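You operate a simulated robot arm through the tools that you are given. There is no shell and no other tool. Be economical: measure what you need, move in short steps, check, and stop when the job is done.

You are at the controls of a simulated two-armed robot. One attempt, no reset.

## Task
Take the lid off the small grease tub and lay it down on the top of the side bench. Put the black relay labelled "TYPE 35" from the top of the side bench on the top shelf of the dark rack and the black relay that says "TYPE 21" on the fourth shelf from the bottom of the dark rack. Any order will do.
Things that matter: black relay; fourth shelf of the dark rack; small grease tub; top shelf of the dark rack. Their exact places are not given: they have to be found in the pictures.

It is judged by the outcome, as a careful person would: the job done as asked, and still so three seconds after it is handed in. It fails if anything else is knocked over, pushed out of place, dropped, spilled or broken. A push-on lid holds only when it is set on centred and level and pressed home; a screw cap is set on level and turned clockwise until tight.

## Robot
Two 7-joint arms with fingered hands on one trunk, on a base that drives. Base frame: it is fixed to the floor where the robot stands at the start and does not move with it; the origin is under the middle of the robot, x ahead of it, y to its left, z up; the surface under the hand at the start is at about z = 74. Readings come in cm, degrees, newtons and seconds.
The left shoulder is at the start at [7, 16.2, 119.6], the right one opposite. With the tool pointing down near the work surface each hand reaches from about 24 to 80 cm from the robot's upright axis, wherever it stands, measured 20 degrees to its own side. Places, roughly: fourth shelf of the dark rack [-50, -370, 130]; top shelf of the dark rack [-50, -370, 170]. Payload 4 kg a hand.
The TCP of each hand is the grasp point between the finger pads, 2.6 cm short of the fingertips. In the tool frame z runs along the fingers and y along their closing line. Largest opening 13.2 cm; the body of the gripper starts 7.3 cm behind the TCP. The gripper is a hand of 4 fingers: y runs from the thumb to the fingers, the wrist lies at [0, 0, -22.4] in the tool frame.
Orientation is told as [roll, pitch, yaw] about the base's x, y, z axes, in that order, counted from this pose: with the fingers straight down and closing along the base's y, the tool's x points along the base's -x, its y along +y and its z along -z.

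## Interface
- The arms move only by the tool arm_command. It takes "left_rows", "right_rows" or both (then of equal length, played together; a hand with none holds still); each is a list of rows, each a list of 2 entries, a list of its own where there are three numbers: the shift along the tool's x, y, z in units of 250 mm (1.0 is 250 mm), then the turn, a rotation vector about the tool's x, y, z in units of 90 degrees (1.0 is 90 degrees). In form: [[[x, y, z], [rx, ry, rz]], ...]. A call has 1 to 12 rows; each row is the pose to reach, as a shift and turn from the pose commanded when the call began, along the tool's axes at that moment. A call with a number of a shift or a turn outside -1 to 1 is refused whole. A row lasts 0.2 s, in which the tool goes at most 5 cm and 8.6 degrees; a call with a longer step from one row to the next is refused whole. Where a pose cannot be reached the arm comes as near as it can. A force on the tool above 40 N (or 10 N above the force at the start of the call, whichever is more), or a blocked arm, ends the call early, and 0.2 s more pass. In this call time passes only in rows, and 0.2 s behind the last. The reply holds the time, the measured pose of the TCP, the force on the tool along the base axes, the opening and the grip force, in the units named above and with some noise, with the torque about the TCP (base axes, N m) and any sound that the robot's microphone picked up.
- Cameras (640 x 400 px; columns grow to the right, rows downward): "scene" is now at [12.65, 0.47, 139.82]; the picture's right is [0.06, -1.00, 0.00], its down [-0.80, -0.05, -0.60] and it looks along [0.60, 0.03, -0.80] (base axes); focal length 266 px, centre (320, 200). "left" rides on the left gripper at [-7.3, 0.6, -9.4] in its tool frame; the picture's right is [-0.08, -1.00, 0.00], its down [0.78, -0.06, -0.62] and it looks along [0.62, -0.05, 0.79] (tool axes); focal length 230 px, centre (320, 200). "right" rides on the right gripper at [7.3, 0.6, -9.4] in its tool frame; the picture's right is [-0.08, 1.00, 0.00], its down [-0.79, -0.06, -0.62] and it looks along [-0.61, -0.05, 0.79] (tool axes); focal length 230 px, centre (320, 200).
- camera(camera): a new picture of that camera. No time passes.
- slide_trunk(by): slides the trunk up (or, below 0, down) by that many cm; the arms and the scene camera ride with it, the base frame stays. It gives what a move gives, with no picture.
- drive_base(legs): drives the robot by 1 to 6 legs, each [ahead, left, turn to the left] in cm, cm and degrees, along the robot's own axes; the way and the turn of a leg run together, so that a leg with both is an arc; at most 150 cm and 180 degrees a leg. The arms and the cameras ride along, it lands a little off, and it stops where it bumps. It gives what a move gives.
- move_fingers(finger1, finger2, finger3, thumb_bend, hand): sets how far each is bent, from 0 (flat) to 100 (curled in); at 30 the hand is open as for a grip, at 70 the pads meet at the TCP. One left out holds its place. A second passes; each finger stops where it meets its share of the squeeze, and holds until it gets a number again. It is the only way to open and close the hand. It gives what a move gives, with no picture; readings hold the bend of each and the force on the fingers (four entries, about 0 where the hand has none), thumb and palm.
- pan_tilt(pan, tilt): turns the head with the scene camera to pan (to the left, within 86 degrees either way) and tilt (down, from -29 to 69), counted from straight ahead of the robot. It gives what a move gives.
- pixel_to_xyz(camera, pixels): for up to 12 pixels [column, row] of the newest picture of that camera ("zoom" is the newest enlarged one), the place [x, y, z] in the base frame of the surface seen there, good to about 0.3 cm. No time passes.
- inspect(camera, box): a new picture of the part [left, top, right, bottom] of that camera's present view, enlarged. No time passes.
- job_done(): hands the job in; it is judged then, once.

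Keep the steps short. Do not move on a guess: measure, check each grasp and each placing, and mend mistakes. In all there are 110 turns and 100 pictures (those below and enlarged ones count). Leave the grippers open and the arms clear of the work at the hand-in unless told otherwise, and finish with a single line.

The tools are called after "Request:" as name(argument=value, ...) on one line, values as JSON. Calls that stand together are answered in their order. arm_command: Moves the arms, as the interface text tells. Its arguments: {"type":"object","properties":{"left_rows":{"type":"array","items":{"type":"array"}},"right_rows":{"type":"array","items":{"type":"array"}}},"required":[]} The other tools are called the same way: slide_trunk (by) slides the trunk up or down; move_fingers (finger1, finger2, finger3, thumb_bend, hand) moves the fingers one by one; drive_base (legs) drives the base; pan_tilt (pan, tilt) turns the head that bears the scene camera; camera (camera) takes a picture; pixel_to_xyz (camera, pixels) gives the place of the surface under pixels of a picture; inspect (camera, box) takes an enlarged picture of a part of a camera's view; job_done () hands the job in.

At the start:

```text
time: 0.0
left_ee_pos: [58.08, 33.7, 107.74]
left_orientation: [0.0, -0.1, 0.0]
left_contact_force: [0.2, 0.3, -0.2]
left_ft_torque: [0.02, -0.01, 0.0]
left_finger_gap: 13.16
left_grip_force: 0.1
left_shape: jaw
left_bend: [30.0, 30.0, 30.0, 30.0]
left_finger forces: [0.0, 0.0, 0.0, 0.0, 0.0, 0.0]
right_ee_pos: [63.03, -22.96, 98.82]
right_orientation: [0.0, 0.1, 0.1]
right_contact_force: [0.4, -0.3, 0.5]
right_ft_torque: [0.06, -0.01, -0.03]
right_finger_gap: 13.17
right_grip_force: 0.0
right_shape: jaw
right_bend: [30.0, 30.0, 30.0, 30.0]
right_finger forces: [0.2, 0.0, 0.0, 0.0, 0.0, 0.1]
trunk travel left (down, up): [-67.5, 26.5]
robot x, y, heading: [0.06, 0.11, -0.0]
head pan, tilt: [3.3, 52.9]
```

scene: 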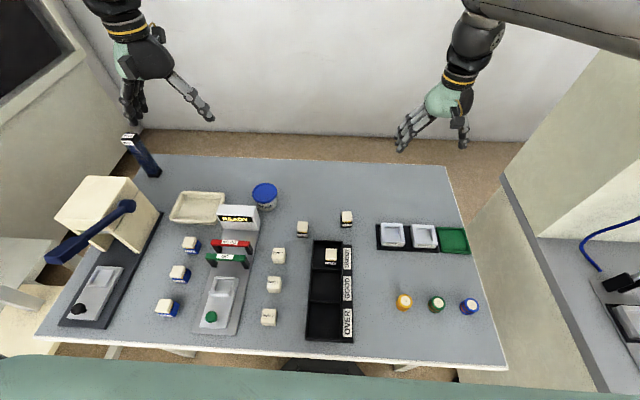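
right: 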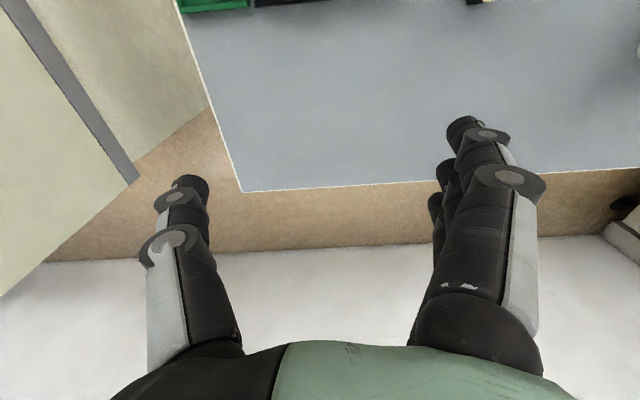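
left: 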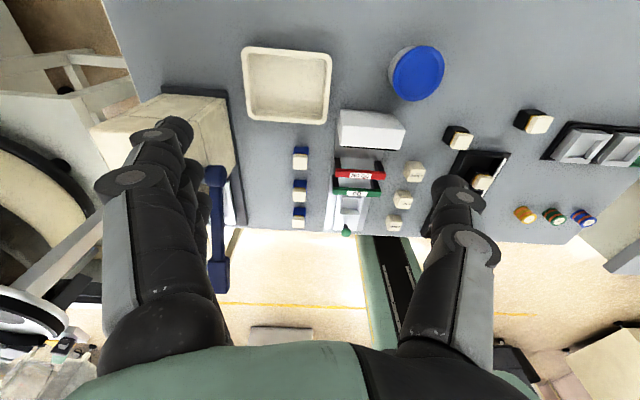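

I see the main table with a small blue-lidded tub at (264,195). I'll look around for the side bench and the dark rack, first to the right.

Request:
pan_tilt(pan=-70, tilt=35)

Request:
camera(camera="scene")

Request:
pan_tilt(pan=70, tilt=35)

Request:
camera(camera="scene")

```text
time: 1.4
left_ee_pos: [57.98, 33.69, 107.73]
left_orientation: [0.0, 0.0, 0.0]
left_contact_force: [-0.2, -0.2, 0.0]
left_ft_torque: [0.0, 0.02, 0.02]
left_finger_gap: 13.17
left_grip_force: 0.0
left_shape: jaw
left_bend: [30.0, 30.0, 30.0, 30.0]
left_finger forces: [0.1, 0.1, 0.0, 0.0, 0.1, 0.0]
right_ee_pos: [62.88, -22.99, 98.75]
right_orientation: [0.0, -0.1, -0.1]
right_contact_force: [0.7, 0.3, -0.1]
right_ft_torque: [0.01, 0.03, 0.0]
right_finger_gap: 13.17
right_grip_force: 0.1
right_shape: jaw
right_bend: [30.0, 30.0, 30.0, 30.0]
right_finger forces: [0.0, 0.1, 0.0, 0.0, 0.1, 0.1]
trunk travel left (down, up): [-67.5, 26.5]
robot x, y, heading: [-0.29, -0.39, -0.0]
head pan, tilt: [-70.0, 35.0]
```

```text
96 pictures are left
```

scene: 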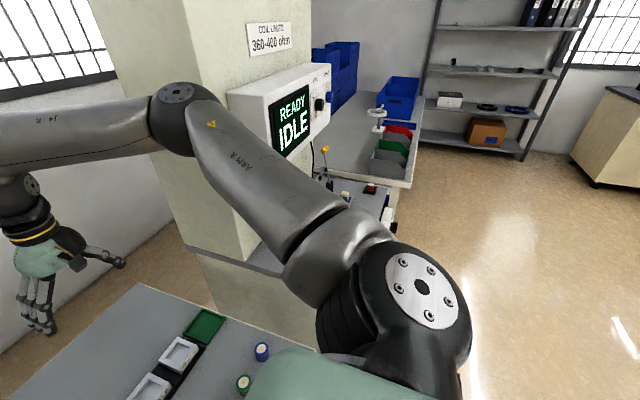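

```text
time: 3.7
left_ee_pos: [58.08, 33.63, 107.81]
left_orientation: [0.0, 0.0, 0.0]
left_contact_force: [-0.6, 0.2, 0.5]
left_ft_torque: [-0.05, 0.0, 0.02]
left_finger_gap: 13.18
left_grip_force: 0.3
left_shape: jaw
left_bend: [30.0, 30.0, 30.0, 30.0]
left_finger forces: [0.0, 0.0, 0.0, 0.0, 0.1, 0.0]
right_ee_pos: [62.93, -22.99, 98.78]
right_orientation: [-0.1, 0.0, 0.1]
right_contact_force: [-0.8, 0.8, 1.1]
right_ft_torque: [0.01, 0.0, -0.02]
right_finger_gap: 13.19
right_grip_force: 0.1
right_shape: jaw
right_bend: [30.0, 30.0, 30.0, 30.0]
right_finger forces: [0.1, 0.0, 0.0, 0.0, 0.1, 0.0]
trunk travel left (down, up): [-67.5, 26.5]
robot x, y, heading: [0.12, -0.19, -0.0]
head pan, tilt: [70.0, 35.0]
```

```text
95 pictures are left
```

scene: 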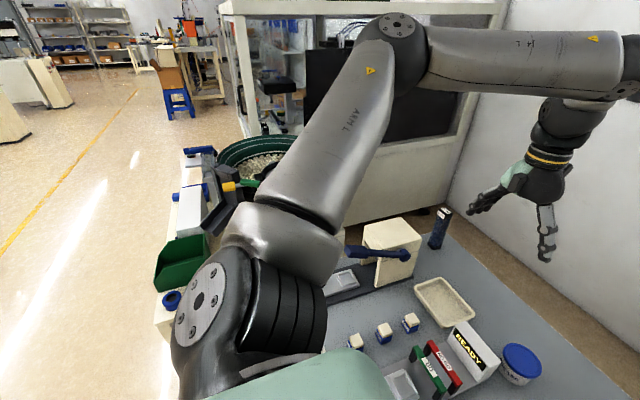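

The rack shows at upper right when looking right. I'll zoom on details there and around the main table.

Request:
inspect(camera="scene", box=[330, 250, 570, 400])

Request:
pan_tilt(pan=-86, tilt=20)

Request:
camera(camera="scene")

Request:
inspect(camera="scene", box=[120, 0, 440, 200])

```text
2.67 times, centred on (450, 325) of scene
```

zoom: 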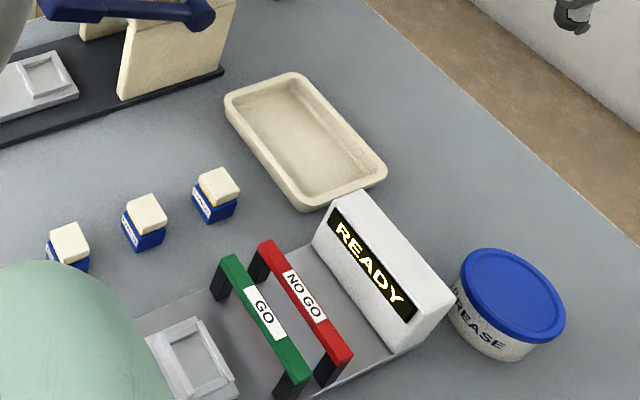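

```text
time: 6.1
left_ee_pos: [58.0, 33.69, 107.84]
left_orientation: [0.0, 0.1, -0.1]
left_contact_force: [0.2, 0.2, -0.2]
left_ft_torque: [-0.01, -0.02, -0.02]
left_finger_gap: 13.19
left_grip_force: 0.1
left_shape: jaw
left_bend: [30.0, 30.0, 30.0, 30.0]
left_finger forces: [0.0, 0.1, 0.0, 0.0, 0.0, 0.1]
right_ee_pos: [62.91, -23.02, 98.83]
right_orientation: [0.0, 0.1, 0.1]
right_contact_force: [0.3, -0.1, -0.5]
right_ft_torque: [-0.02, -0.02, 0.0]
right_finger_gap: 13.18
right_grip_force: 0.0
right_shape: jaw
right_bend: [30.0, 30.0, 30.0, 30.0]
right_finger forces: [0.0, 0.0, 0.1, 0.0, 0.0, 0.0]
trunk travel left (down, up): [-67.5, 26.5]
robot x, y, heading: [0.14, 0.03, 0.3]
head pan, tilt: [-85.9, 20.0]
```

```text
93 pictures are left
```

scene: 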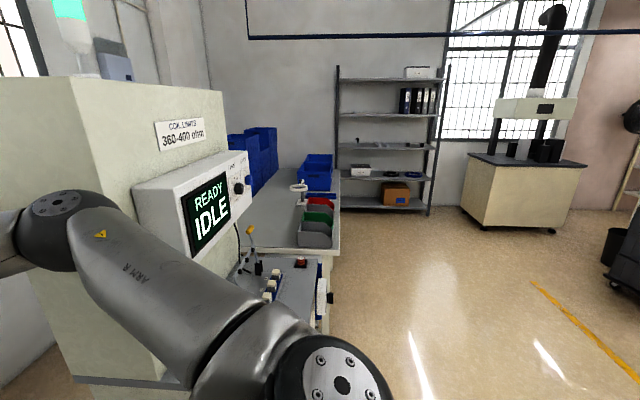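

```text
2.00 times, centred on (280, 100) of scene
```

zoom: 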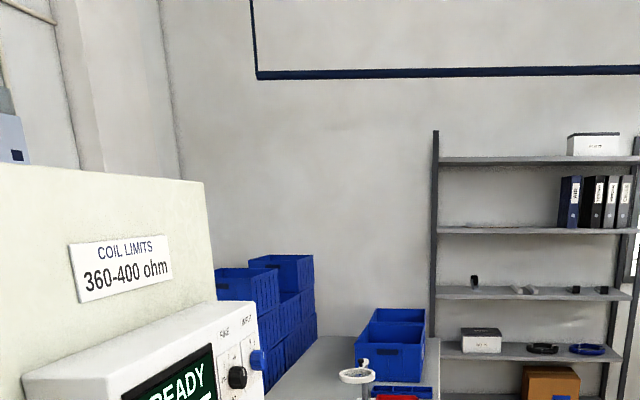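

Five shelves: binders stand on the fourth, a white box on the top. I'll get their positions and look at the main table's black relays closely.

Request:
pixel_to_xyz(camera="zoom", pixels=[[450, 163], [560, 161], [450, 232], [540, 230], [450, 296], [450, 350], [434, 140], [320, 345], [400, 375]])

Request:
pan_tilt(pan=0, tilt=60)

Request:
inspect(camera="scene", box=[240, 150, 400, 250])

Request:
inspect(camera="scene", box=[240, 230, 400, 330])

```text
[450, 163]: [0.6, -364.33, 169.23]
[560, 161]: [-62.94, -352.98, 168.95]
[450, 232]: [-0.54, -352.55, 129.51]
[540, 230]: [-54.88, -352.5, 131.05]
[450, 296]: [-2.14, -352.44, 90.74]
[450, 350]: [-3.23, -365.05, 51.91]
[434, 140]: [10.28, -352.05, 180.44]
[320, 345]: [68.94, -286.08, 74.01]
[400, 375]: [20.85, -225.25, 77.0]
```

```text
time: 7.7
left_ee_pos: [58.06, 33.66, 107.75]
left_orientation: [0.0, 0.0, 0.0]
left_contact_force: [-0.2, 0.7, 0.0]
left_ft_torque: [0.01, 0.01, 0.0]
left_finger_gap: 13.17
left_grip_force: 0.1
left_shape: jaw
left_bend: [30.0, 30.0, 30.0, 30.0]
left_finger forces: [0.0, 0.0, 0.0, 0.0, 0.0, 0.0]
right_ee_pos: [62.98, -23.15, 98.87]
right_orientation: [0.0, 0.0, 0.0]
right_contact_force: [-0.2, -0.2, 0.2]
right_ft_torque: [0.0, -0.02, 0.01]
right_finger_gap: 13.16
right_grip_force: 0.0
right_shape: jaw
right_bend: [30.0, 30.0, 30.0, 30.0]
right_finger forces: [0.0, 0.0, 0.0, 0.1, 0.0, 0.0]
trunk travel left (down, up): [-67.5, 26.5]
robot x, y, heading: [-0.01, -0.02, 0.0]
head pan, tilt: [0.0, 60.0]
```

```text
4.00 times, centred on (320, 200) of scene
```

zoom: 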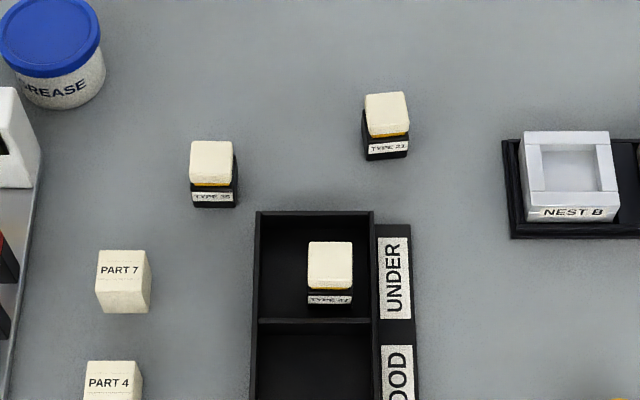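

```text
4.00 times, centred on (320, 280) of scene
```

zoom: 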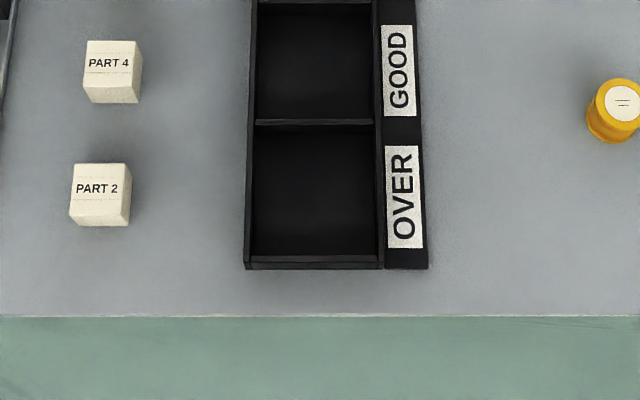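

Three black relays here. I'll read their labels closer.

Request:
inspect(camera="scene", box=[284, 180, 348, 220])

Request:
inspect(camera="scene", box=[310, 170, 358, 230])

Request:
inspect(camera="left", box=[420, 90, 580, 190])

```text
10.00 times, centred on (316, 200) of scene
```

zoom: 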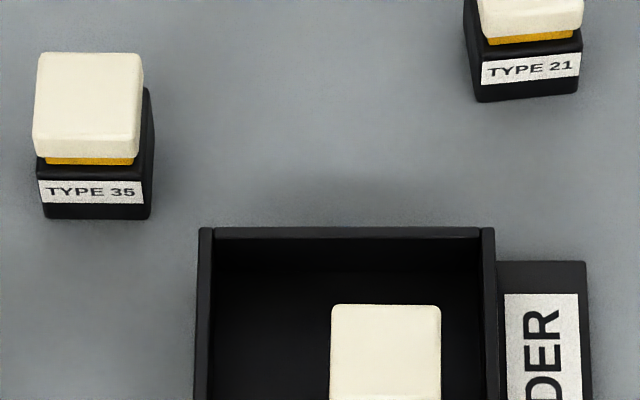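

```text
6.67 times, centred on (334, 200) of scene
```

zoom: 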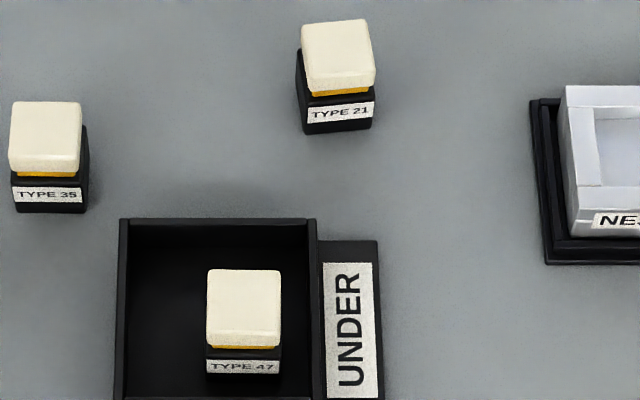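

```text
4.00 times, centred on (500, 140) of left
```

zoom: 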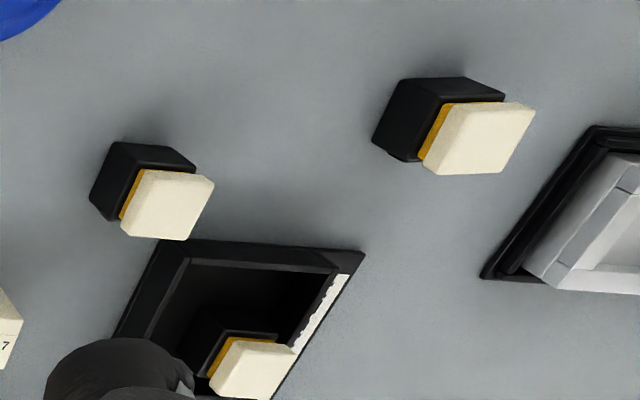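

TYPE 35, TYPE 21 and TYPE 47 sit on this table. But "side bench" may be another bench, so I'll check the benches to the right and left before touching anything.

Request:
pan_tilt(pan=-86, tilt=25)

Request:
inspect(camera="scene", box=[220, 130, 380, 230])

Request:
inspect(camera="scene", box=[220, 200, 348, 280])

Request:
pan_tilt(pan=86, tilt=30)

Request:
camera(camera="scene")

```text
time: 9.3
left_ee_pos: [58.0, 33.66, 107.82]
left_orientation: [-0.1, 0.0, 0.0]
left_contact_force: [0.1, -0.1, -0.5]
left_ft_torque: [-0.04, -0.01, 0.01]
left_finger_gap: 13.16
left_grip_force: 0.0
left_shape: jaw
left_bend: [30.0, 30.0, 30.0, 30.0]
left_finger forces: [0.0, 0.0, 0.1, 0.0, 0.1, 0.0]
right_ee_pos: [62.9, -23.01, 98.84]
right_orientation: [0.0, 0.0, 0.0]
right_contact_force: [0.0, 0.5, 0.4]
right_ft_torque: [-0.01, 0.01, -0.01]
right_finger_gap: 13.18
right_grip_force: 0.1
right_shape: jaw
right_bend: [30.0, 30.0, 30.0, 30.0]
right_finger forces: [0.0, 0.1, 0.0, 0.0, 0.1, 0.0]
trunk travel left (down, up): [-67.5, 26.5]
robot x, y, heading: [-0.02, 0.23, 0.0]
head pan, tilt: [-85.9, 25.0]
```

```text
4.00 times, centred on (300, 180) of scene
```

zoom: 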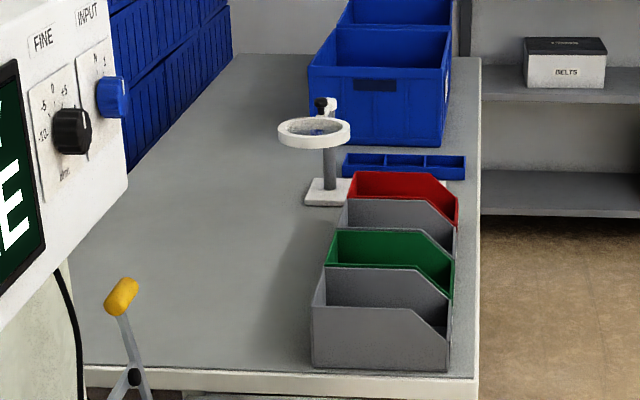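

```text
5.00 times, centred on (284, 240) of scene
```

zoom: 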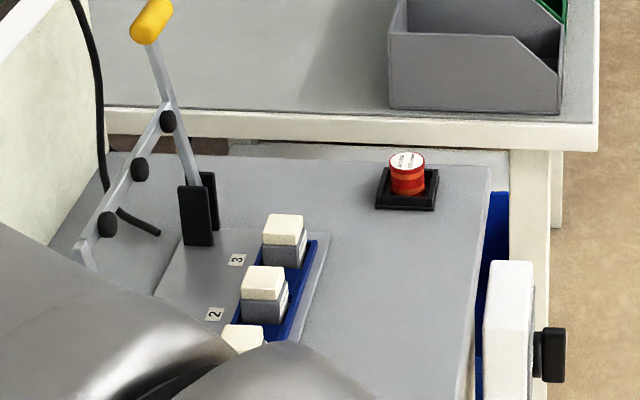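

```text
time: 11.9
left_ee_pos: [58.0, 33.59, 107.78]
left_orientation: [0.0, 0.0, 0.0]
left_contact_force: [0.9, 0.8, 0.0]
left_ft_torque: [-0.03, 0.02, -0.02]
left_finger_gap: 13.16
left_grip_force: 0.0
left_shape: jaw
left_bend: [30.0, 30.0, 30.0, 30.0]
left_finger forces: [0.0, 0.0, 0.0, 0.0, 0.0, 0.0]
right_ee_pos: [63.05, -23.0, 98.74]
right_orientation: [0.0, -0.1, 0.0]
right_contact_force: [-0.1, 0.0, 0.7]
right_ft_torque: [-0.03, 0.0, -0.04]
right_finger_gap: 13.18
right_grip_force: 0.1
right_shape: jaw
right_bend: [30.0, 30.0, 30.0, 30.0]
right_finger forces: [0.0, 0.0, 0.1, 0.0, 0.0, 0.1]
trunk travel left (down, up): [-67.5, 26.5]
robot x, y, heading: [-0.14, -0.3, -0.1]
head pan, tilt: [85.9, 30.0]
```

```text
84 pictures are left
```

scene: 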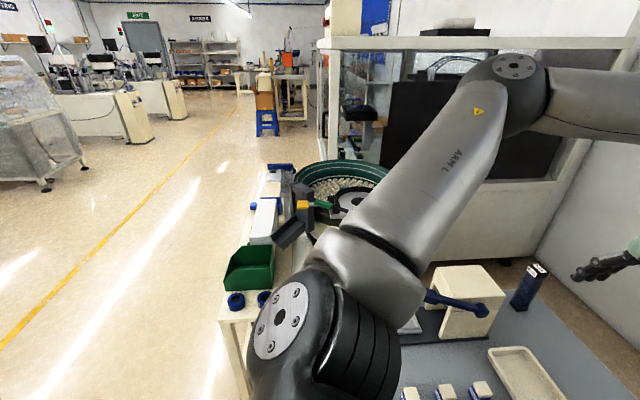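

No black relays on the far bench so the table in front should be the side bench. Now I measure the tub, relays and table.

Request:
pan_tilt(pan=0, tilt=58)

Request:
inspect(camera="scene", box=[200, 120, 392, 240])

```text
time: 13.5
left_ee_pos: [58.0, 33.66, 107.79]
left_orientation: [0.1, 0.0, 0.0]
left_contact_force: [-0.6, -0.8, -0.1]
left_ft_torque: [0.0, 0.02, -0.02]
left_finger_gap: 13.2
left_grip_force: 0.0
left_shape: jaw
left_bend: [30.0, 30.0, 30.0, 30.0]
left_finger forces: [0.1, 0.1, 0.0, 0.0, 0.0, 0.1]
right_ee_pos: [63.03, -23.09, 98.84]
right_orientation: [0.0, 0.0, 0.0]
right_contact_force: [0.6, 0.0, -0.3]
right_ft_torque: [0.0, -0.05, 0.03]
right_finger_gap: 13.17
right_grip_force: 0.1
right_shape: jaw
right_bend: [30.0, 30.0, 30.0, 30.0]
right_finger forces: [0.0, 0.1, 0.1, 0.0, 0.0, 0.0]
trunk travel left (down, up): [-67.5, 26.5]
robot x, y, heading: [-0.51, 0.01, -0.3]
head pan, tilt: [0.0, 58.0]
```

```text
3.33 times, centred on (296, 180) of scene
```

zoom: 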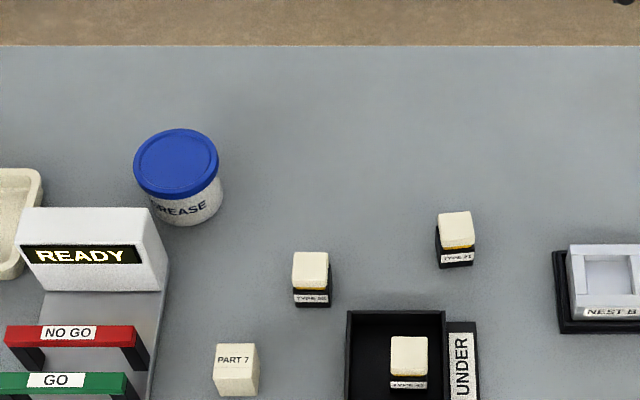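

Request:
pixel_to_xyz(camera="zoom", pixels=[[137, 163], [216, 158], [178, 132], [178, 190], [185, 224], [330, 130], [295, 268], [327, 268], [311, 254], [311, 298], [440, 222], [457, 262]])

Request:
pixel_to_xyz(camera="zoom", pixels=[[472, 230], [455, 214], [456, 240], [149, 205], [217, 200], [311, 278], [165, 235], [132, 210], [350, 50], [500, 150]])

```text
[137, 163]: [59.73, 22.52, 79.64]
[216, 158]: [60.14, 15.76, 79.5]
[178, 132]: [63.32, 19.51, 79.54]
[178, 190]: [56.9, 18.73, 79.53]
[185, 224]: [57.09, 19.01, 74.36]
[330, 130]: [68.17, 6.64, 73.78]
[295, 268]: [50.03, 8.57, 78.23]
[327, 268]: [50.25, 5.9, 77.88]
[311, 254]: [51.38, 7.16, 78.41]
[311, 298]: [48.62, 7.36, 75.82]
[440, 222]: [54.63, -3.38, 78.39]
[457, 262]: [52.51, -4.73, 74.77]
```

```text
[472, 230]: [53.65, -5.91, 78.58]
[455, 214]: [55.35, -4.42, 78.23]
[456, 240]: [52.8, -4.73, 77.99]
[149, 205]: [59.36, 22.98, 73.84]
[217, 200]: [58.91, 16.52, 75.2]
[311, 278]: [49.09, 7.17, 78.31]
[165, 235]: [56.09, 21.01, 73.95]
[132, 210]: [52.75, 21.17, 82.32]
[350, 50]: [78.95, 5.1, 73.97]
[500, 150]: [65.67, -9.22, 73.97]
```

Lid: centre about (60.1, 19.1), top z 79.6, ~7 cm wide; table z 74. Free table at (68, 7). I bring the left hand over the lid at z 88.

Request:
arm_command(left_rows=[[[-0.02, -0.15, 0], [0, 0, 0]], [[-0.04, -0.3, 0], [0, 0, 0]], [[-0.06, -0.45, 0], [0, 0, 0]], [[-0.082, -0.582, 0], [0, 0, 0]], [[-0.082, -0.582, 0.16], [0, 0, 0]], [[-0.082, -0.582, 0.32], [0, 0, 0]], [[-0.082, -0.582, 0.48], [0, 0, 0]], [[-0.082, -0.582, 0.64], [0, 0, 0]], [[-0.082, -0.582, 0.792], [0, 0, 0]]])

Request:
camera(camera="left")

Request:
camera(camera="scene")

```text
time: 15.5
left_ee_pos: [60.06, 19.11, 88.12]
left_orientation: [0.0, 0.0, 0.1]
left_contact_force: [-0.1, -0.6, -1.1]
left_ft_torque: [0.02, 0.05, 0.01]
left_finger_gap: 13.17
left_grip_force: 0.0
left_shape: jaw
left_bend: [30.0, 30.0, 30.0, 30.0]
left_finger forces: [0.1, 0.1, 0.1, 0.0, 0.1, 0.1]
right_ee_pos: [62.99, -23.03, 98.77]
right_orientation: [-0.1, 0.1, 0.0]
right_contact_force: [0.6, -0.3, -0.2]
right_ft_torque: [0.0, 0.02, 0.01]
right_finger_gap: 13.18
right_grip_force: 0.0
right_shape: jaw
right_bend: [30.0, 30.0, 30.0, 30.0]
right_finger forces: [0.0, 0.0, 0.0, 0.0, 0.0, 0.1]
trunk travel left (down, up): [-67.5, 26.5]
robot x, y, heading: [-0.15, 0.01, -0.1]
head pan, tilt: [0.0, 58.0]
```

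```text
82 pictures are left
```

left: 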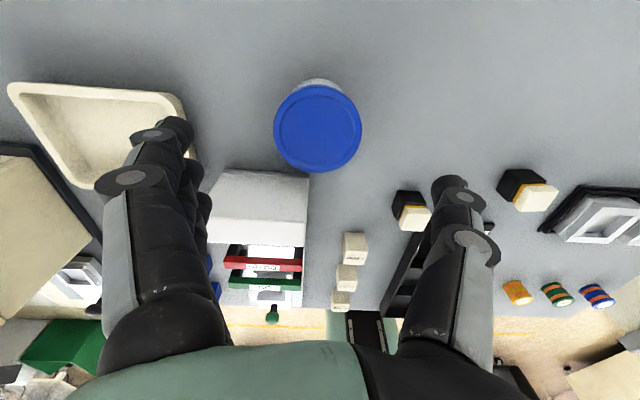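

```text
81 pictures are left
```

scene: 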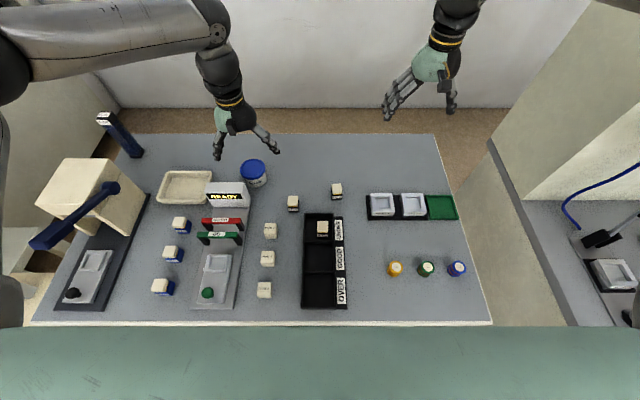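

Fingers sit either side of the lid, but the tray is near the left fingers. I'll measure it and narrow the opening first.

Request:
pixel_to_xyz(camera="left", pixels=[[183, 105], [198, 165], [210, 178], [300, 180], [275, 125], [361, 125], [318, 85], [318, 170]])

Request:
move_fingers(hand="left", finger1=39, finger2=39, finger3=39, thumb_bend=39)

```text
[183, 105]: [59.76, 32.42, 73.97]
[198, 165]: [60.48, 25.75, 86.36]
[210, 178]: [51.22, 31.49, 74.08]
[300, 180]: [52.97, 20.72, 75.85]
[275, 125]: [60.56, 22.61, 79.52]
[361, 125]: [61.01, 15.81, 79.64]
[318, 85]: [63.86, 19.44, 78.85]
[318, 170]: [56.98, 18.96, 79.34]
```

```text
time: 16.5
left_ee_pos: [60.06, 19.2, 88.06]
left_orientation: [0.0, 0.0, 0.0]
left_contact_force: [-0.1, -0.1, 0.0]
left_ft_torque: [-0.03, -0.01, -0.04]
left_finger_gap: 10.8
left_grip_force: 0.1
left_shape: fingers
left_bend: [39.0, 39.0, 39.0, 39.0]
left_finger forces: [0.1, 0.1, 0.0, 0.0, 0.1, 0.0]
right_ee_pos: [62.92, -23.12, 98.88]
right_orientation: [0.0, 0.0, 0.0]
right_contact_force: [0.3, -0.4, 0.3]
right_ft_torque: [0.0, 0.0, 0.01]
right_finger_gap: 13.18
right_grip_force: 0.0
right_shape: jaw
right_bend: [30.0, 30.0, 30.0, 30.0]
right_finger forces: [0.1, 0.1, 0.1, 0.0, 0.0, 0.1]
trunk travel left (down, up): [-67.5, 26.5]
robot x, y, heading: [-0.17, -0.03, 0.1]
head pan, tilt: [0.0, 58.0]
```

Opening 10.8, tray is clear (y>31). Lowering 8.6 cm to the lid rim.

Request:
arm_command(left_rows=[[[-0.012, 0, 0.12], [0, 0, 0]], [[-0.012, 0, 0.24], [0, 0, 0]], [[-0.012, 0, 0.344], [0, 0, 0]]])

Request:
move_fingers(hand="left", finger1=60, finger2=60, finger3=60, thumb_bend=60)

Request:
camera(camera="left")

```text
time: 17.3
left_ee_pos: [60.55, 19.02, 79.48]
left_orientation: [-0.1, 0.0, 0.0]
left_contact_force: [-0.1, 0.0, 0.0]
left_ft_torque: [0.0, 0.02, -0.02]
left_finger_gap: 10.8
left_grip_force: 0.0
left_shape: fingers
left_bend: [39.0, 39.0, 39.0, 39.0]
left_finger forces: [0.0, 0.0, 0.0, 0.0, 0.0, 0.0]
right_ee_pos: [63.0, -23.1, 98.84]
right_orientation: [0.0, 0.0, 0.0]
right_contact_force: [0.2, -0.8, 0.6]
right_ft_torque: [0.0, 0.01, -0.03]
right_finger_gap: 13.18
right_grip_force: 0.0
right_shape: jaw
right_bend: [30.0, 30.0, 30.0, 30.0]
right_finger forces: [0.0, 0.0, 0.0, 0.0, 0.0, 0.0]
trunk travel left (down, up): [-67.5, 26.5]
robot x, y, heading: [-0.05, -0.08, 0.1]
head pan, tilt: [0.0, 58.0]
```

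```text
time: 18.3
left_ee_pos: [60.34, 19.22, 79.49]
left_orientation: [0.0, 0.0, 0.0]
left_contact_force: [-0.4, 0.2, 0.8]
left_ft_torque: [0.02, -0.01, 0.0]
left_finger_gap: 5.68
left_grip_force: 13.8
left_shape: fingers
left_bend: [57.0, 52.0, 55.0, 55.0]
left_finger forces: [2.0, 7.3, 4.7, 0.1, 13.8, 0.0]
right_ee_pos: [62.88, -23.0, 98.78]
right_orientation: [0.1, 0.2, 0.1]
right_contact_force: [-0.4, 0.9, -0.2]
right_ft_torque: [-0.02, -0.01, 0.01]
right_finger_gap: 13.16
right_grip_force: 0.0
right_shape: jaw
right_bend: [30.0, 30.0, 30.0, 30.0]
right_finger forces: [0.0, 0.0, 0.0, 0.1, 0.0, 0.0]
trunk travel left (down, up): [-67.5, 26.5]
robot x, y, heading: [-0.05, -0.18, 0.4]
head pan, tilt: [0.0, 58.0]
heard: snap
```

```text
80 pictures are left
```

left: 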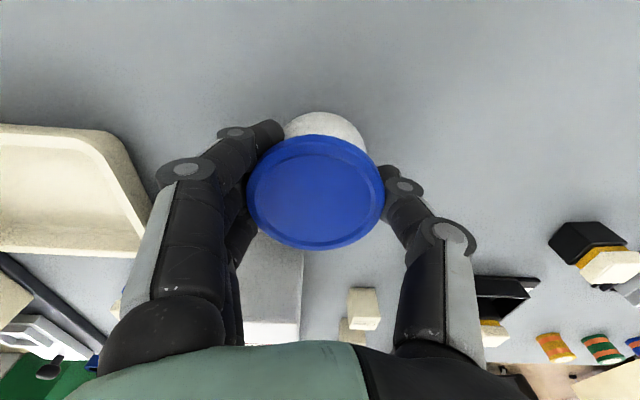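

A snap was heard; I check whether the lid popped.

Request:
inspect(camera="scene", box=[190, 110, 318, 210])

Request:
pixel_to_xyz(camera="left", pixels=[[250, 190], [382, 190], [318, 145], [318, 240], [318, 120], [318, 190]])

```text
4.00 times, centred on (254, 160) of scene
```

zoom: 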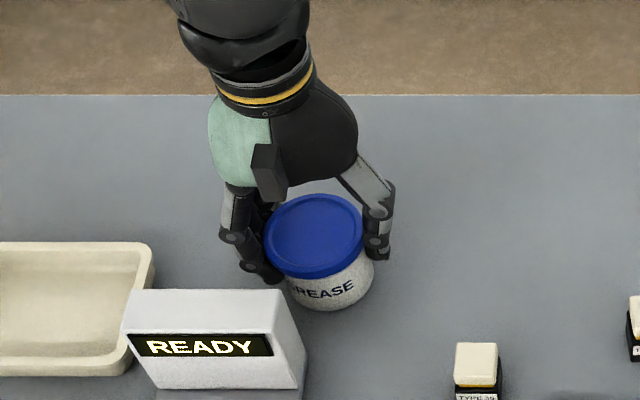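

```text
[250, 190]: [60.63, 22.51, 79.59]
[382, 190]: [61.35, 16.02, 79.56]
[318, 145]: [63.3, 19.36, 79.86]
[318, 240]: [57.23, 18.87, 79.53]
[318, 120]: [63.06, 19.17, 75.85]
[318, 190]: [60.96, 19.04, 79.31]
```

The lid looks nearly in place, held. I lift slowly 2.5 cm and check.

Request:
arm_command(left_rows=[[[0, 0, -0.015], [0, 0, 0]], [[0, 0, -0.03], [0, 0, 0]], [[0, 0, -0.045], [0, 0, 0]], [[0, 0, -0.06], [0, 0, 0]], [[0, 0, -0.08], [0, 0, 0]], [[0, 0, -0.1], [0, 0, 0]]])

Request:
inspect(camera="scene", box=[190, 110, 318, 210])

```text
time: 19.7
left_ee_pos: [60.38, 19.12, 81.97]
left_orientation: [-0.1, 0.1, -0.1]
left_contact_force: [0.0, 0.7, -0.8]
left_ft_torque: [0.02, -0.01, 0.0]
left_finger_gap: 5.67
left_grip_force: 14.0
left_shape: fingers
left_bend: [57.0, 52.0, 55.0, 55.0]
left_finger forces: [2.0, 7.1, 4.8, 0.1, 13.7, 0.0]
right_ee_pos: [62.99, -22.99, 98.66]
right_orientation: [0.0, 0.0, -0.1]
right_contact_force: [1.3, -0.4, -0.2]
right_ft_torque: [-0.01, 0.0, -0.02]
right_finger_gap: 13.18
right_grip_force: 0.0
right_shape: jaw
right_bend: [30.0, 30.0, 30.0, 30.0]
right_finger forces: [0.0, 0.0, 0.0, 0.1, 0.0, 0.1]
trunk travel left (down, up): [-67.5, 26.5]
robot x, y, heading: [-0.37, 0.07, 0.1]
head pan, tilt: [0.0, 58.0]
```

```text
4.00 times, centred on (254, 160) of scene
```

zoom: 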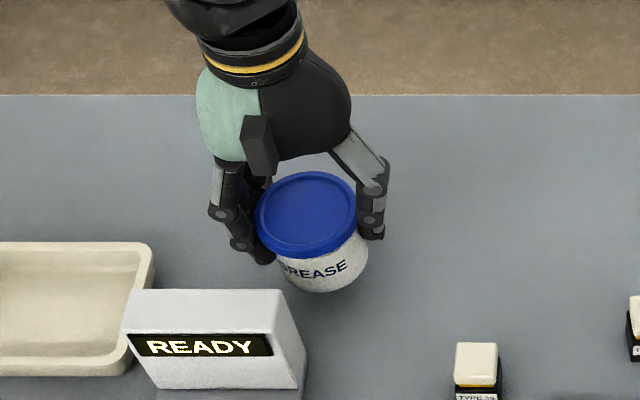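

The whole tub came up: the fingertips hold the body under the lid. I set it back down, open, and re-grip higher on the lid only.

Request:
arm_command(left_rows=[[[0, 0, 0.03], [0, 0, 0]], [[0, 0, 0.06], [0, 0, 0]], [[0, 0, 0.08], [0, 0, 0]], [[0, 0, 0.1], [0, 0, 0]]])

Request:
move_fingers(hand="left", finger1=39, finger2=39, finger3=39, thumb_bend=39)

Request:
inspect(camera="left", box=[220, 90, 412, 260])

Request:
inspect(camera="scene", box=[222, 145, 286, 195])

```text
time: 20.7
left_ee_pos: [60.44, 19.0, 79.46]
left_orientation: [0.0, 0.0, 0.0]
left_contact_force: [0.2, 1.0, 1.0]
left_ft_torque: [0.06, 0.03, -0.03]
left_finger_gap: 5.67
left_grip_force: 14.2
left_shape: fingers
left_bend: [57.0, 52.0, 55.0, 56.0]
left_finger forces: [2.1, 7.3, 4.9, 0.1, 14.0, 0.1]
right_ee_pos: [62.85, -23.0, 98.81]
right_orientation: [0.0, 0.0, 0.0]
right_contact_force: [0.3, -0.2, 0.0]
right_ft_torque: [0.05, -0.04, 0.06]
right_finger_gap: 13.18
right_grip_force: 0.0
right_shape: jaw
right_bend: [30.0, 30.0, 30.0, 30.0]
right_finger forces: [0.0, 0.0, 0.0, 0.1, 0.0, 0.0]
trunk travel left (down, up): [-67.5, 26.5]
robot x, y, heading: [-0.04, 0.3, -0.1]
head pan, tilt: [0.0, 58.0]
```

```text
time: 21.7
left_ee_pos: [60.29, 19.06, 79.43]
left_orientation: [0.0, 0.1, 0.0]
left_contact_force: [0.1, -0.3, -0.1]
left_ft_torque: [0.01, -0.02, -0.01]
left_finger_gap: 10.63
left_grip_force: 0.2
left_shape: fingers
left_bend: [39.0, 39.0, 39.0, 39.0]
left_finger forces: [0.0, 0.1, 0.1, 0.0, 0.0, 0.1]
right_ee_pos: [62.86, -23.1, 98.96]
right_orientation: [0.0, 0.0, 0.0]
right_contact_force: [-0.1, -0.5, -0.9]
right_ft_torque: [-0.02, 0.01, 0.02]
right_finger_gap: 13.17
right_grip_force: 0.1
right_shape: jaw
right_bend: [30.0, 30.0, 30.0, 30.0]
right_finger forces: [0.1, 0.1, 0.0, 0.0, 0.1, 0.1]
trunk travel left (down, up): [-67.5, 26.5]
robot x, y, heading: [-0.24, -0.11, -0.0]
head pan, tilt: [0.0, 58.0]
heard: snap
```

```text
2.35 times, centred on (316, 175) of left
```

zoom: 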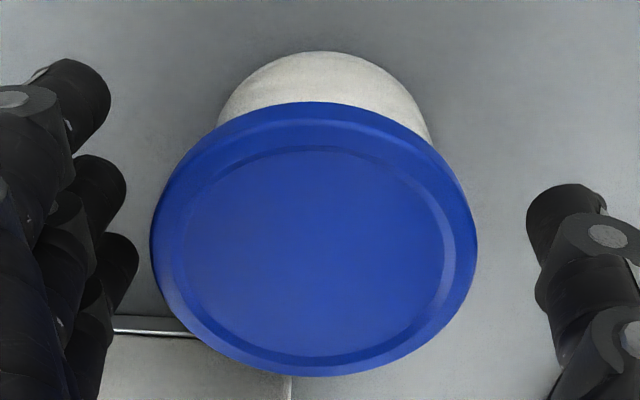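

```text
8.00 times, centred on (254, 170) of scene
```

zoom: 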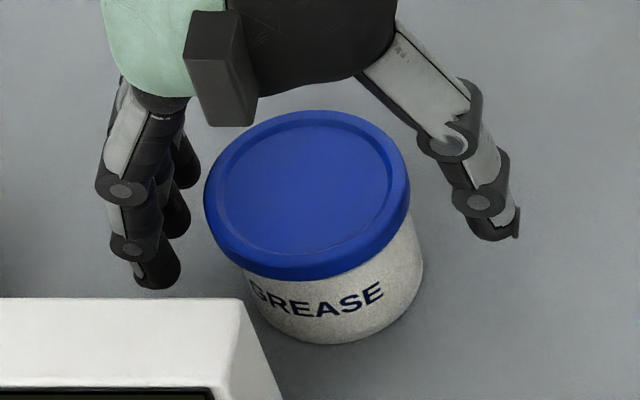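

The tub stands upright again. I raise 1.3 cm and close on the rim only.

Request:
arm_command(left_rows=[[[0, 0, -0.052], [0, 0, 0]]])

Request:
move_fingers(hand="left", finger1=58, finger2=58, finger3=58, thumb_bend=58)

Request:
inspect(camera="scene", box=[222, 145, 286, 195])

```text
time: 22.1
left_ee_pos: [60.27, 19.24, 80.75]
left_orientation: [0.1, 0.0, 0.1]
left_contact_force: [0.0, -0.2, 0.0]
left_ft_torque: [-0.02, -0.01, -0.03]
left_finger_gap: 10.61
left_grip_force: 0.0
left_shape: fingers
left_bend: [39.0, 39.0, 39.0, 39.0]
left_finger forces: [0.0, 0.0, 0.0, 0.1, 0.1, 0.1]
right_ee_pos: [62.83, -23.03, 98.82]
right_orientation: [0.0, 0.1, 0.0]
right_contact_force: [-0.2, 0.4, 0.2]
right_ft_torque: [-0.01, -0.02, 0.01]
right_finger_gap: 13.18
right_grip_force: 0.1
right_shape: jaw
right_bend: [30.0, 30.0, 30.0, 30.0]
right_finger forces: [0.1, 0.0, 0.1, 0.1, 0.0, 0.0]
trunk travel left (down, up): [-67.5, 26.5]
robot x, y, heading: [0.18, -0.55, 0.1]
head pan, tilt: [0.0, 58.0]
```

```text
time: 23.1
left_ee_pos: [60.31, 19.06, 80.71]
left_orientation: [0.1, 0.0, 0.0]
left_contact_force: [-0.2, 1.4, -0.2]
left_ft_torque: [0.02, 0.02, -0.01]
left_finger_gap: 6.47
left_grip_force: 10.0
left_shape: fingers
left_bend: [55.0, 50.0, 52.0, 52.0]
left_finger forces: [1.5, 5.2, 3.4, 0.0, 10.3, 0.1]
right_ee_pos: [62.96, -22.94, 98.83]
right_orientation: [0.0, 0.0, -0.1]
right_contact_force: [0.5, -0.4, 0.0]
right_ft_torque: [-0.02, -0.03, 0.02]
right_finger_gap: 13.2
right_grip_force: 0.1
right_shape: jaw
right_bend: [30.0, 30.0, 30.0, 30.0]
right_finger forces: [0.0, 0.0, 0.0, 0.0, 0.0, 0.1]
trunk travel left (down, up): [-67.5, 26.5]
robot x, y, heading: [-0.23, 0.31, -0.0]
head pan, tilt: [0.0, 58.0]
```

```text
8.00 times, centred on (254, 170) of scene
```

zoom: 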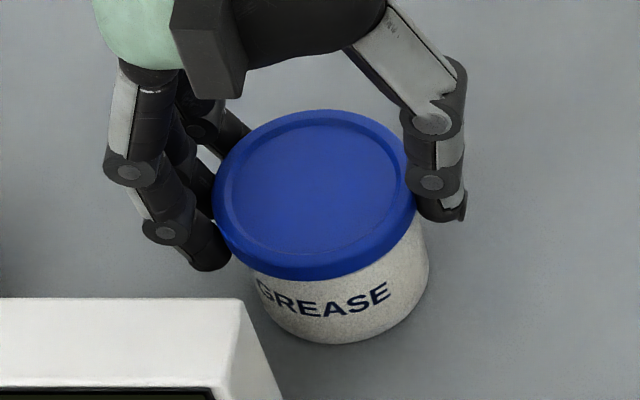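

Now the grip is on the rim. Lift slowly and check.

Request:
arm_command(left_rows=[[[0, 0, -0.01], [0, 0, 0]], [[0, 0, -0.02], [0, 0, 0]], [[0, 0, -0.03], [0, 0, 0]], [[0, 0, -0.04], [0, 0, 0]], [[0, 0, -0.06], [0, 0, 0]], [[0, 0, -0.08], [0, 0, 0]]])

Request:
inspect(camera="scene", box=[222, 145, 286, 195])

```text
time: 24.5
left_ee_pos: [60.26, 18.94, 82.73]
left_orientation: [0.0, 0.0, 0.0]
left_contact_force: [0.6, -0.4, -1.6]
left_ft_torque: [-0.04, -0.01, 0.03]
left_finger_gap: 6.45
left_grip_force: 10.3
left_shape: fingers
left_bend: [55.0, 50.0, 52.0, 52.0]
left_finger forces: [1.6, 5.2, 3.4, 0.0, 10.5, 0.0]
right_ee_pos: [62.88, -23.05, 98.78]
right_orientation: [0.0, 0.0, 0.0]
right_contact_force: [0.3, -0.3, -0.2]
right_ft_torque: [0.01, -0.03, -0.01]
right_finger_gap: 13.17
right_grip_force: 0.0
right_shape: jaw
right_bend: [30.0, 30.0, 30.0, 30.0]
right_finger forces: [0.0, 0.0, 0.0, 0.1, 0.0, 0.0]
trunk travel left (down, up): [-67.5, 26.5]
robot x, y, heading: [-0.18, 0.02, 0.2]
head pan, tilt: [0.0, 58.0]
```

```text
8.00 times, centred on (254, 170) of scene
```

zoom: 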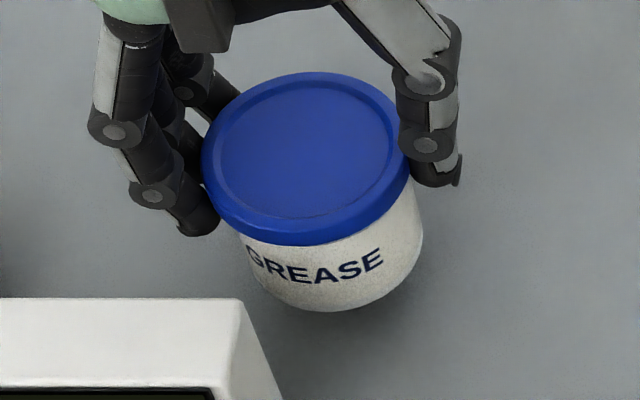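

The lid still holds firmly, so the tub comes with it. I'll hold the tub by the lid in the air with the left hand, and grip its body with the right hand from the side to pull them apart. First raise it and begin turning the left hand by 90°.

Request:
arm_command(left_rows=[[[0, 0, -0.115], [0, 0, 0]], [[0, 0, -0.23], [0, 0, 0]], [[0, 0, -0.345], [0, 0, 0]], [[0, 0, -0.46], [0, 0, 0]], [[0, 0, -0.575], [0, 0, 0]], [[0, 0, -0.69], [0, 0, 0]], [[0, 0, -0.805], [0, 0, 0]], [[0, 0, -0.92], [0, 0, 0]], [[0.06, -0.03, -0.92], [0, 0, -0.0909]], [[0.12, -0.06, -0.92], [0, 0, -0.1818]], [[0.18, -0.09, -0.92], [0, 0, -0.2727]], [[0.24, -0.12, -0.92], [0, 0, -0.3636]]])

Request:
arm_command(left_rows=[[[0, 0, 0], [0, 0, -0.0909]], [[0, 0, 0], [0, 0, -0.1818]], [[0, 0, 0], [0, 0, -0.2727]], [[0, 0, 0], [0, 0, -0.3636]], [[0, 0, 0], [0, 0, -0.4545]], [[0, 0, 0], [0, 0, -0.5454]], [[0, 0, 0], [0, 0, -0.6364]]])

Request:
pan_tilt(pan=0, tilt=40)

Request:
camera(camera="scene")

```text
time: 27.1
left_ee_pos: [54.25, 16.21, 105.86]
left_orientation: [0.1, 0.0, 32.8]
left_contact_force: [1.0, -0.1, -1.9]
left_ft_torque: [-0.02, -0.02, 0.01]
left_finger_gap: 6.41
left_grip_force: 10.0
left_shape: fingers
left_bend: [55.0, 50.0, 52.0, 52.0]
left_finger forces: [1.6, 5.2, 3.5, 0.1, 10.4, 0.0]
right_ee_pos: [62.96, -22.99, 98.85]
right_orientation: [0.1, 0.0, 0.0]
right_contact_force: [0.8, 0.6, -1.2]
right_ft_torque: [0.0, 0.0, 0.02]
right_finger_gap: 13.18
right_grip_force: 0.0
right_shape: jaw
right_bend: [30.0, 30.0, 30.0, 30.0]
right_finger forces: [0.0, 0.1, 0.0, 0.0, 0.0, 0.0]
trunk travel left (down, up): [-67.5, 26.5]
robot x, y, heading: [0.26, 0.05, -0.1]
head pan, tilt: [0.0, 58.0]
```

```text
time: 28.7
left_ee_pos: [54.33, 16.13, 105.71]
left_orientation: [0.0, -0.1, 90.0]
left_contact_force: [-0.1, -0.3, -1.6]
left_ft_torque: [-0.02, 0.03, -0.01]
left_finger_gap: 6.45
left_grip_force: 10.4
left_shape: fingers
left_bend: [55.0, 50.0, 52.0, 52.0]
left_finger forces: [1.5, 5.2, 3.6, 0.1, 10.3, 0.0]
right_ee_pos: [62.9, -23.12, 98.76]
right_orientation: [0.0, 0.0, 0.1]
right_contact_force: [0.6, 0.9, -0.2]
right_ft_torque: [-0.03, -0.05, 0.01]
right_finger_gap: 13.2
right_grip_force: 0.1
right_shape: jaw
right_bend: [30.0, 30.0, 30.0, 30.0]
right_finger forces: [0.0, 0.0, 0.0, 0.1, 0.0, 0.1]
trunk travel left (down, up): [-67.5, 26.5]
robot x, y, heading: [-0.04, 0.05, -0.1]
head pan, tilt: [0.0, 58.0]
```

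```text
time: 29.5
left_ee_pos: [54.28, 16.1, 105.58]
left_orientation: [0.0, 0.0, 89.9]
left_contact_force: [0.1, -0.3, -1.5]
left_ft_torque: [0.03, -0.04, 0.02]
left_finger_gap: 6.43
left_grip_force: 10.4
left_shape: fingers
left_bend: [55.0, 50.0, 52.0, 52.0]
left_finger forces: [1.5, 5.2, 3.5, 0.0, 10.4, 0.0]
right_ee_pos: [63.06, -23.05, 98.83]
right_orientation: [0.0, 0.0, 0.0]
right_contact_force: [0.6, 0.5, 0.0]
right_ft_torque: [0.01, -0.02, 0.0]
right_finger_gap: 13.18
right_grip_force: 0.2
right_shape: jaw
right_bend: [30.0, 30.0, 30.0, 30.0]
right_finger forces: [0.0, 0.0, 0.0, 0.0, 0.1, 0.1]
trunk travel left (down, up): [-67.5, 26.5]
robot x, y, heading: [-0.2, -0.22, -0.1]
head pan, tilt: [0.0, 40.0]
```

```text
73 pictures are left
```

scene: 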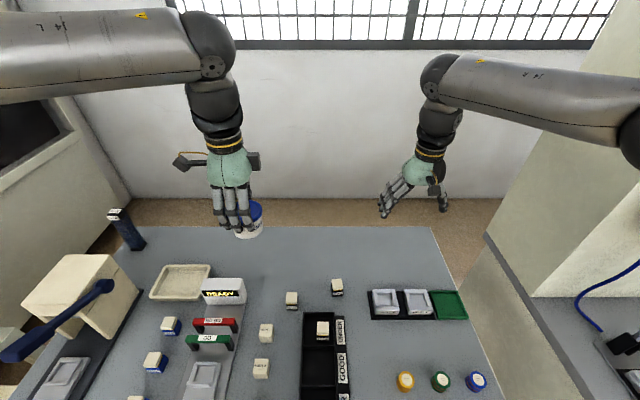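

Held level. Now I turn the right hand to a horizontal, pointing left (+y) pose.

Request:
arm_command(right_rows=[[[0.045, 0.045, -0.016], [-0.0513, 0.0513, 0.0513]], [[0.09, 0.09, -0.032], [-0.1026, 0.1026, 0.1026]], [[0.135, 0.135, -0.048], [-0.154, 0.154, 0.154]], [[0.18, 0.18, -0.064], [-0.2053, 0.2053, 0.2053]], [[0.225, 0.225, -0.08], [-0.2566, 0.2566, 0.2566]], [[0.27, 0.27, -0.096], [-0.3079, 0.3079, 0.3079]], [[0.315, 0.315, -0.112], [-0.3592, 0.3592, 0.3592]], [[0.36, 0.36, -0.13], [-0.4106, 0.4106, 0.4106]]])

Request:
arm_command(right_rows=[[[0, 0, 0], [-0.0513, 0.0513, 0.0513]], [[0, 0, 0], [-0.1026, 0.1026, 0.1026]], [[0, 0, 0], [-0.154, 0.154, 0.154]], [[0, 0, 0], [-0.2053, 0.2053, 0.2053]], [[0, 0, 0], [-0.2566, 0.2566, 0.2566]], [[0, 0, 0], [-0.3079, 0.3079, 0.3079]], [[0, 0, 0], [-0.3592, 0.3592, 0.3592]]])

Request:
camera(camera="scene")

Request:
camera(camera="right")

```text
time: 31.3
left_ee_pos: [54.31, 16.0, 105.66]
left_orientation: [0.0, -0.1, 90.1]
left_contact_force: [0.0, -0.5, -1.8]
left_ft_torque: [0.02, 0.02, -0.01]
left_finger_gap: 6.44
left_grip_force: 11.0
left_shape: fingers
left_bend: [55.0, 50.0, 52.0, 52.0]
left_finger forces: [1.5, 5.3, 3.5, 0.0, 10.4, 0.1]
right_ee_pos: [53.92, -14.15, 102.03]
right_orientation: [27.9, 45.0, -28.0]
right_contact_force: [0.0, 0.1, 0.4]
right_ft_torque: [-0.01, -0.03, 0.05]
right_finger_gap: 13.2
right_grip_force: 0.1
right_shape: jaw
right_bend: [30.0, 30.0, 30.0, 30.0]
right_finger forces: [0.0, 0.1, 0.0, 0.0, 0.0, 0.1]
trunk travel left (down, up): [-67.5, 26.5]
robot x, y, heading: [0.02, -0.05, 0.2]
head pan, tilt: [0.0, 40.0]
```

```text
time: 32.9
left_ee_pos: [54.33, 16.04, 105.69]
left_orientation: [0.0, -0.1, 90.0]
left_contact_force: [0.1, 0.1, -0.5]
left_ft_torque: [0.0, -0.05, 0.01]
left_finger_gap: 6.43
left_grip_force: 10.4
left_shape: fingers
left_bend: [55.0, 50.0, 52.0, 52.0]
left_finger forces: [1.5, 5.3, 3.5, 0.1, 10.3, 0.0]
right_ee_pos: [53.88, -14.05, 102.18]
right_orientation: [-158.6, 89.8, 111.3]
right_contact_force: [0.4, 0.6, 0.0]
right_ft_torque: [0.02, 0.02, 0.0]
right_finger_gap: 13.2
right_grip_force: 0.0
right_shape: jaw
right_bend: [30.0, 30.0, 30.0, 30.0]
right_finger forces: [0.1, 0.0, 0.0, 0.0, 0.0, 0.0]
trunk travel left (down, up): [-67.5, 26.5]
robot x, y, heading: [-0.17, 0.13, 0.1]
head pan, tilt: [0.0, 40.0]
```

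```text
72 pictures are left
```

scene: 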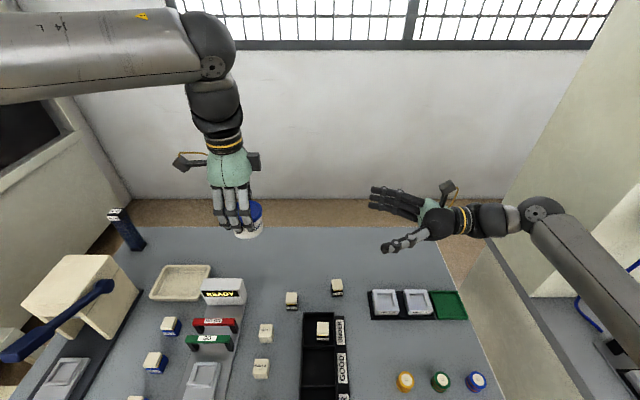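

```text
71 pictures are left
```

right: 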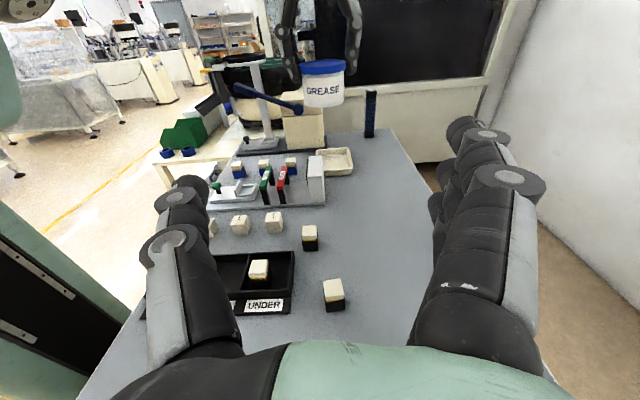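

Both poses good. I measure the tub in the right camera.

Request:
inspect(camera="right", box=[275, 45, 371, 115])

Request:
pixel_to_xyz(camera="right", pixels=[[323, 64], [323, 74], [323, 80], [323, 92], [323, 104], [306, 88], [341, 88], [303, 68], [343, 68]])

```text
5.71 times, centred on (323, 80) of right
```

zoom: 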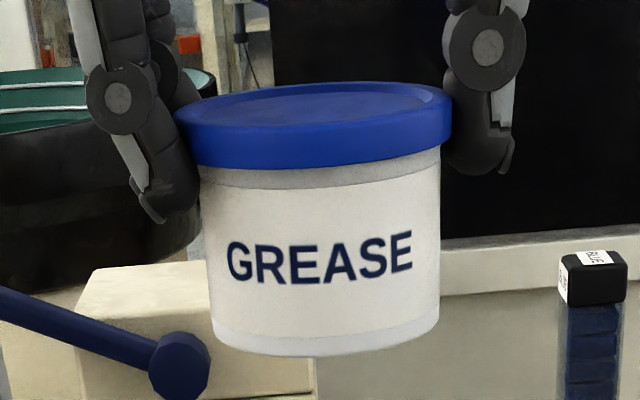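

```text
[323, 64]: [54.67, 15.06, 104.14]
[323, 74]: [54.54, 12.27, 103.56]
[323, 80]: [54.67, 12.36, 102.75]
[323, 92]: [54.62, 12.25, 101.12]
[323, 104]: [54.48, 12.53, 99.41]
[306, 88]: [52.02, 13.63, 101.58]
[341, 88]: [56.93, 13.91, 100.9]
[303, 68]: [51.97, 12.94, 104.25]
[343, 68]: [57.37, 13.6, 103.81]
```

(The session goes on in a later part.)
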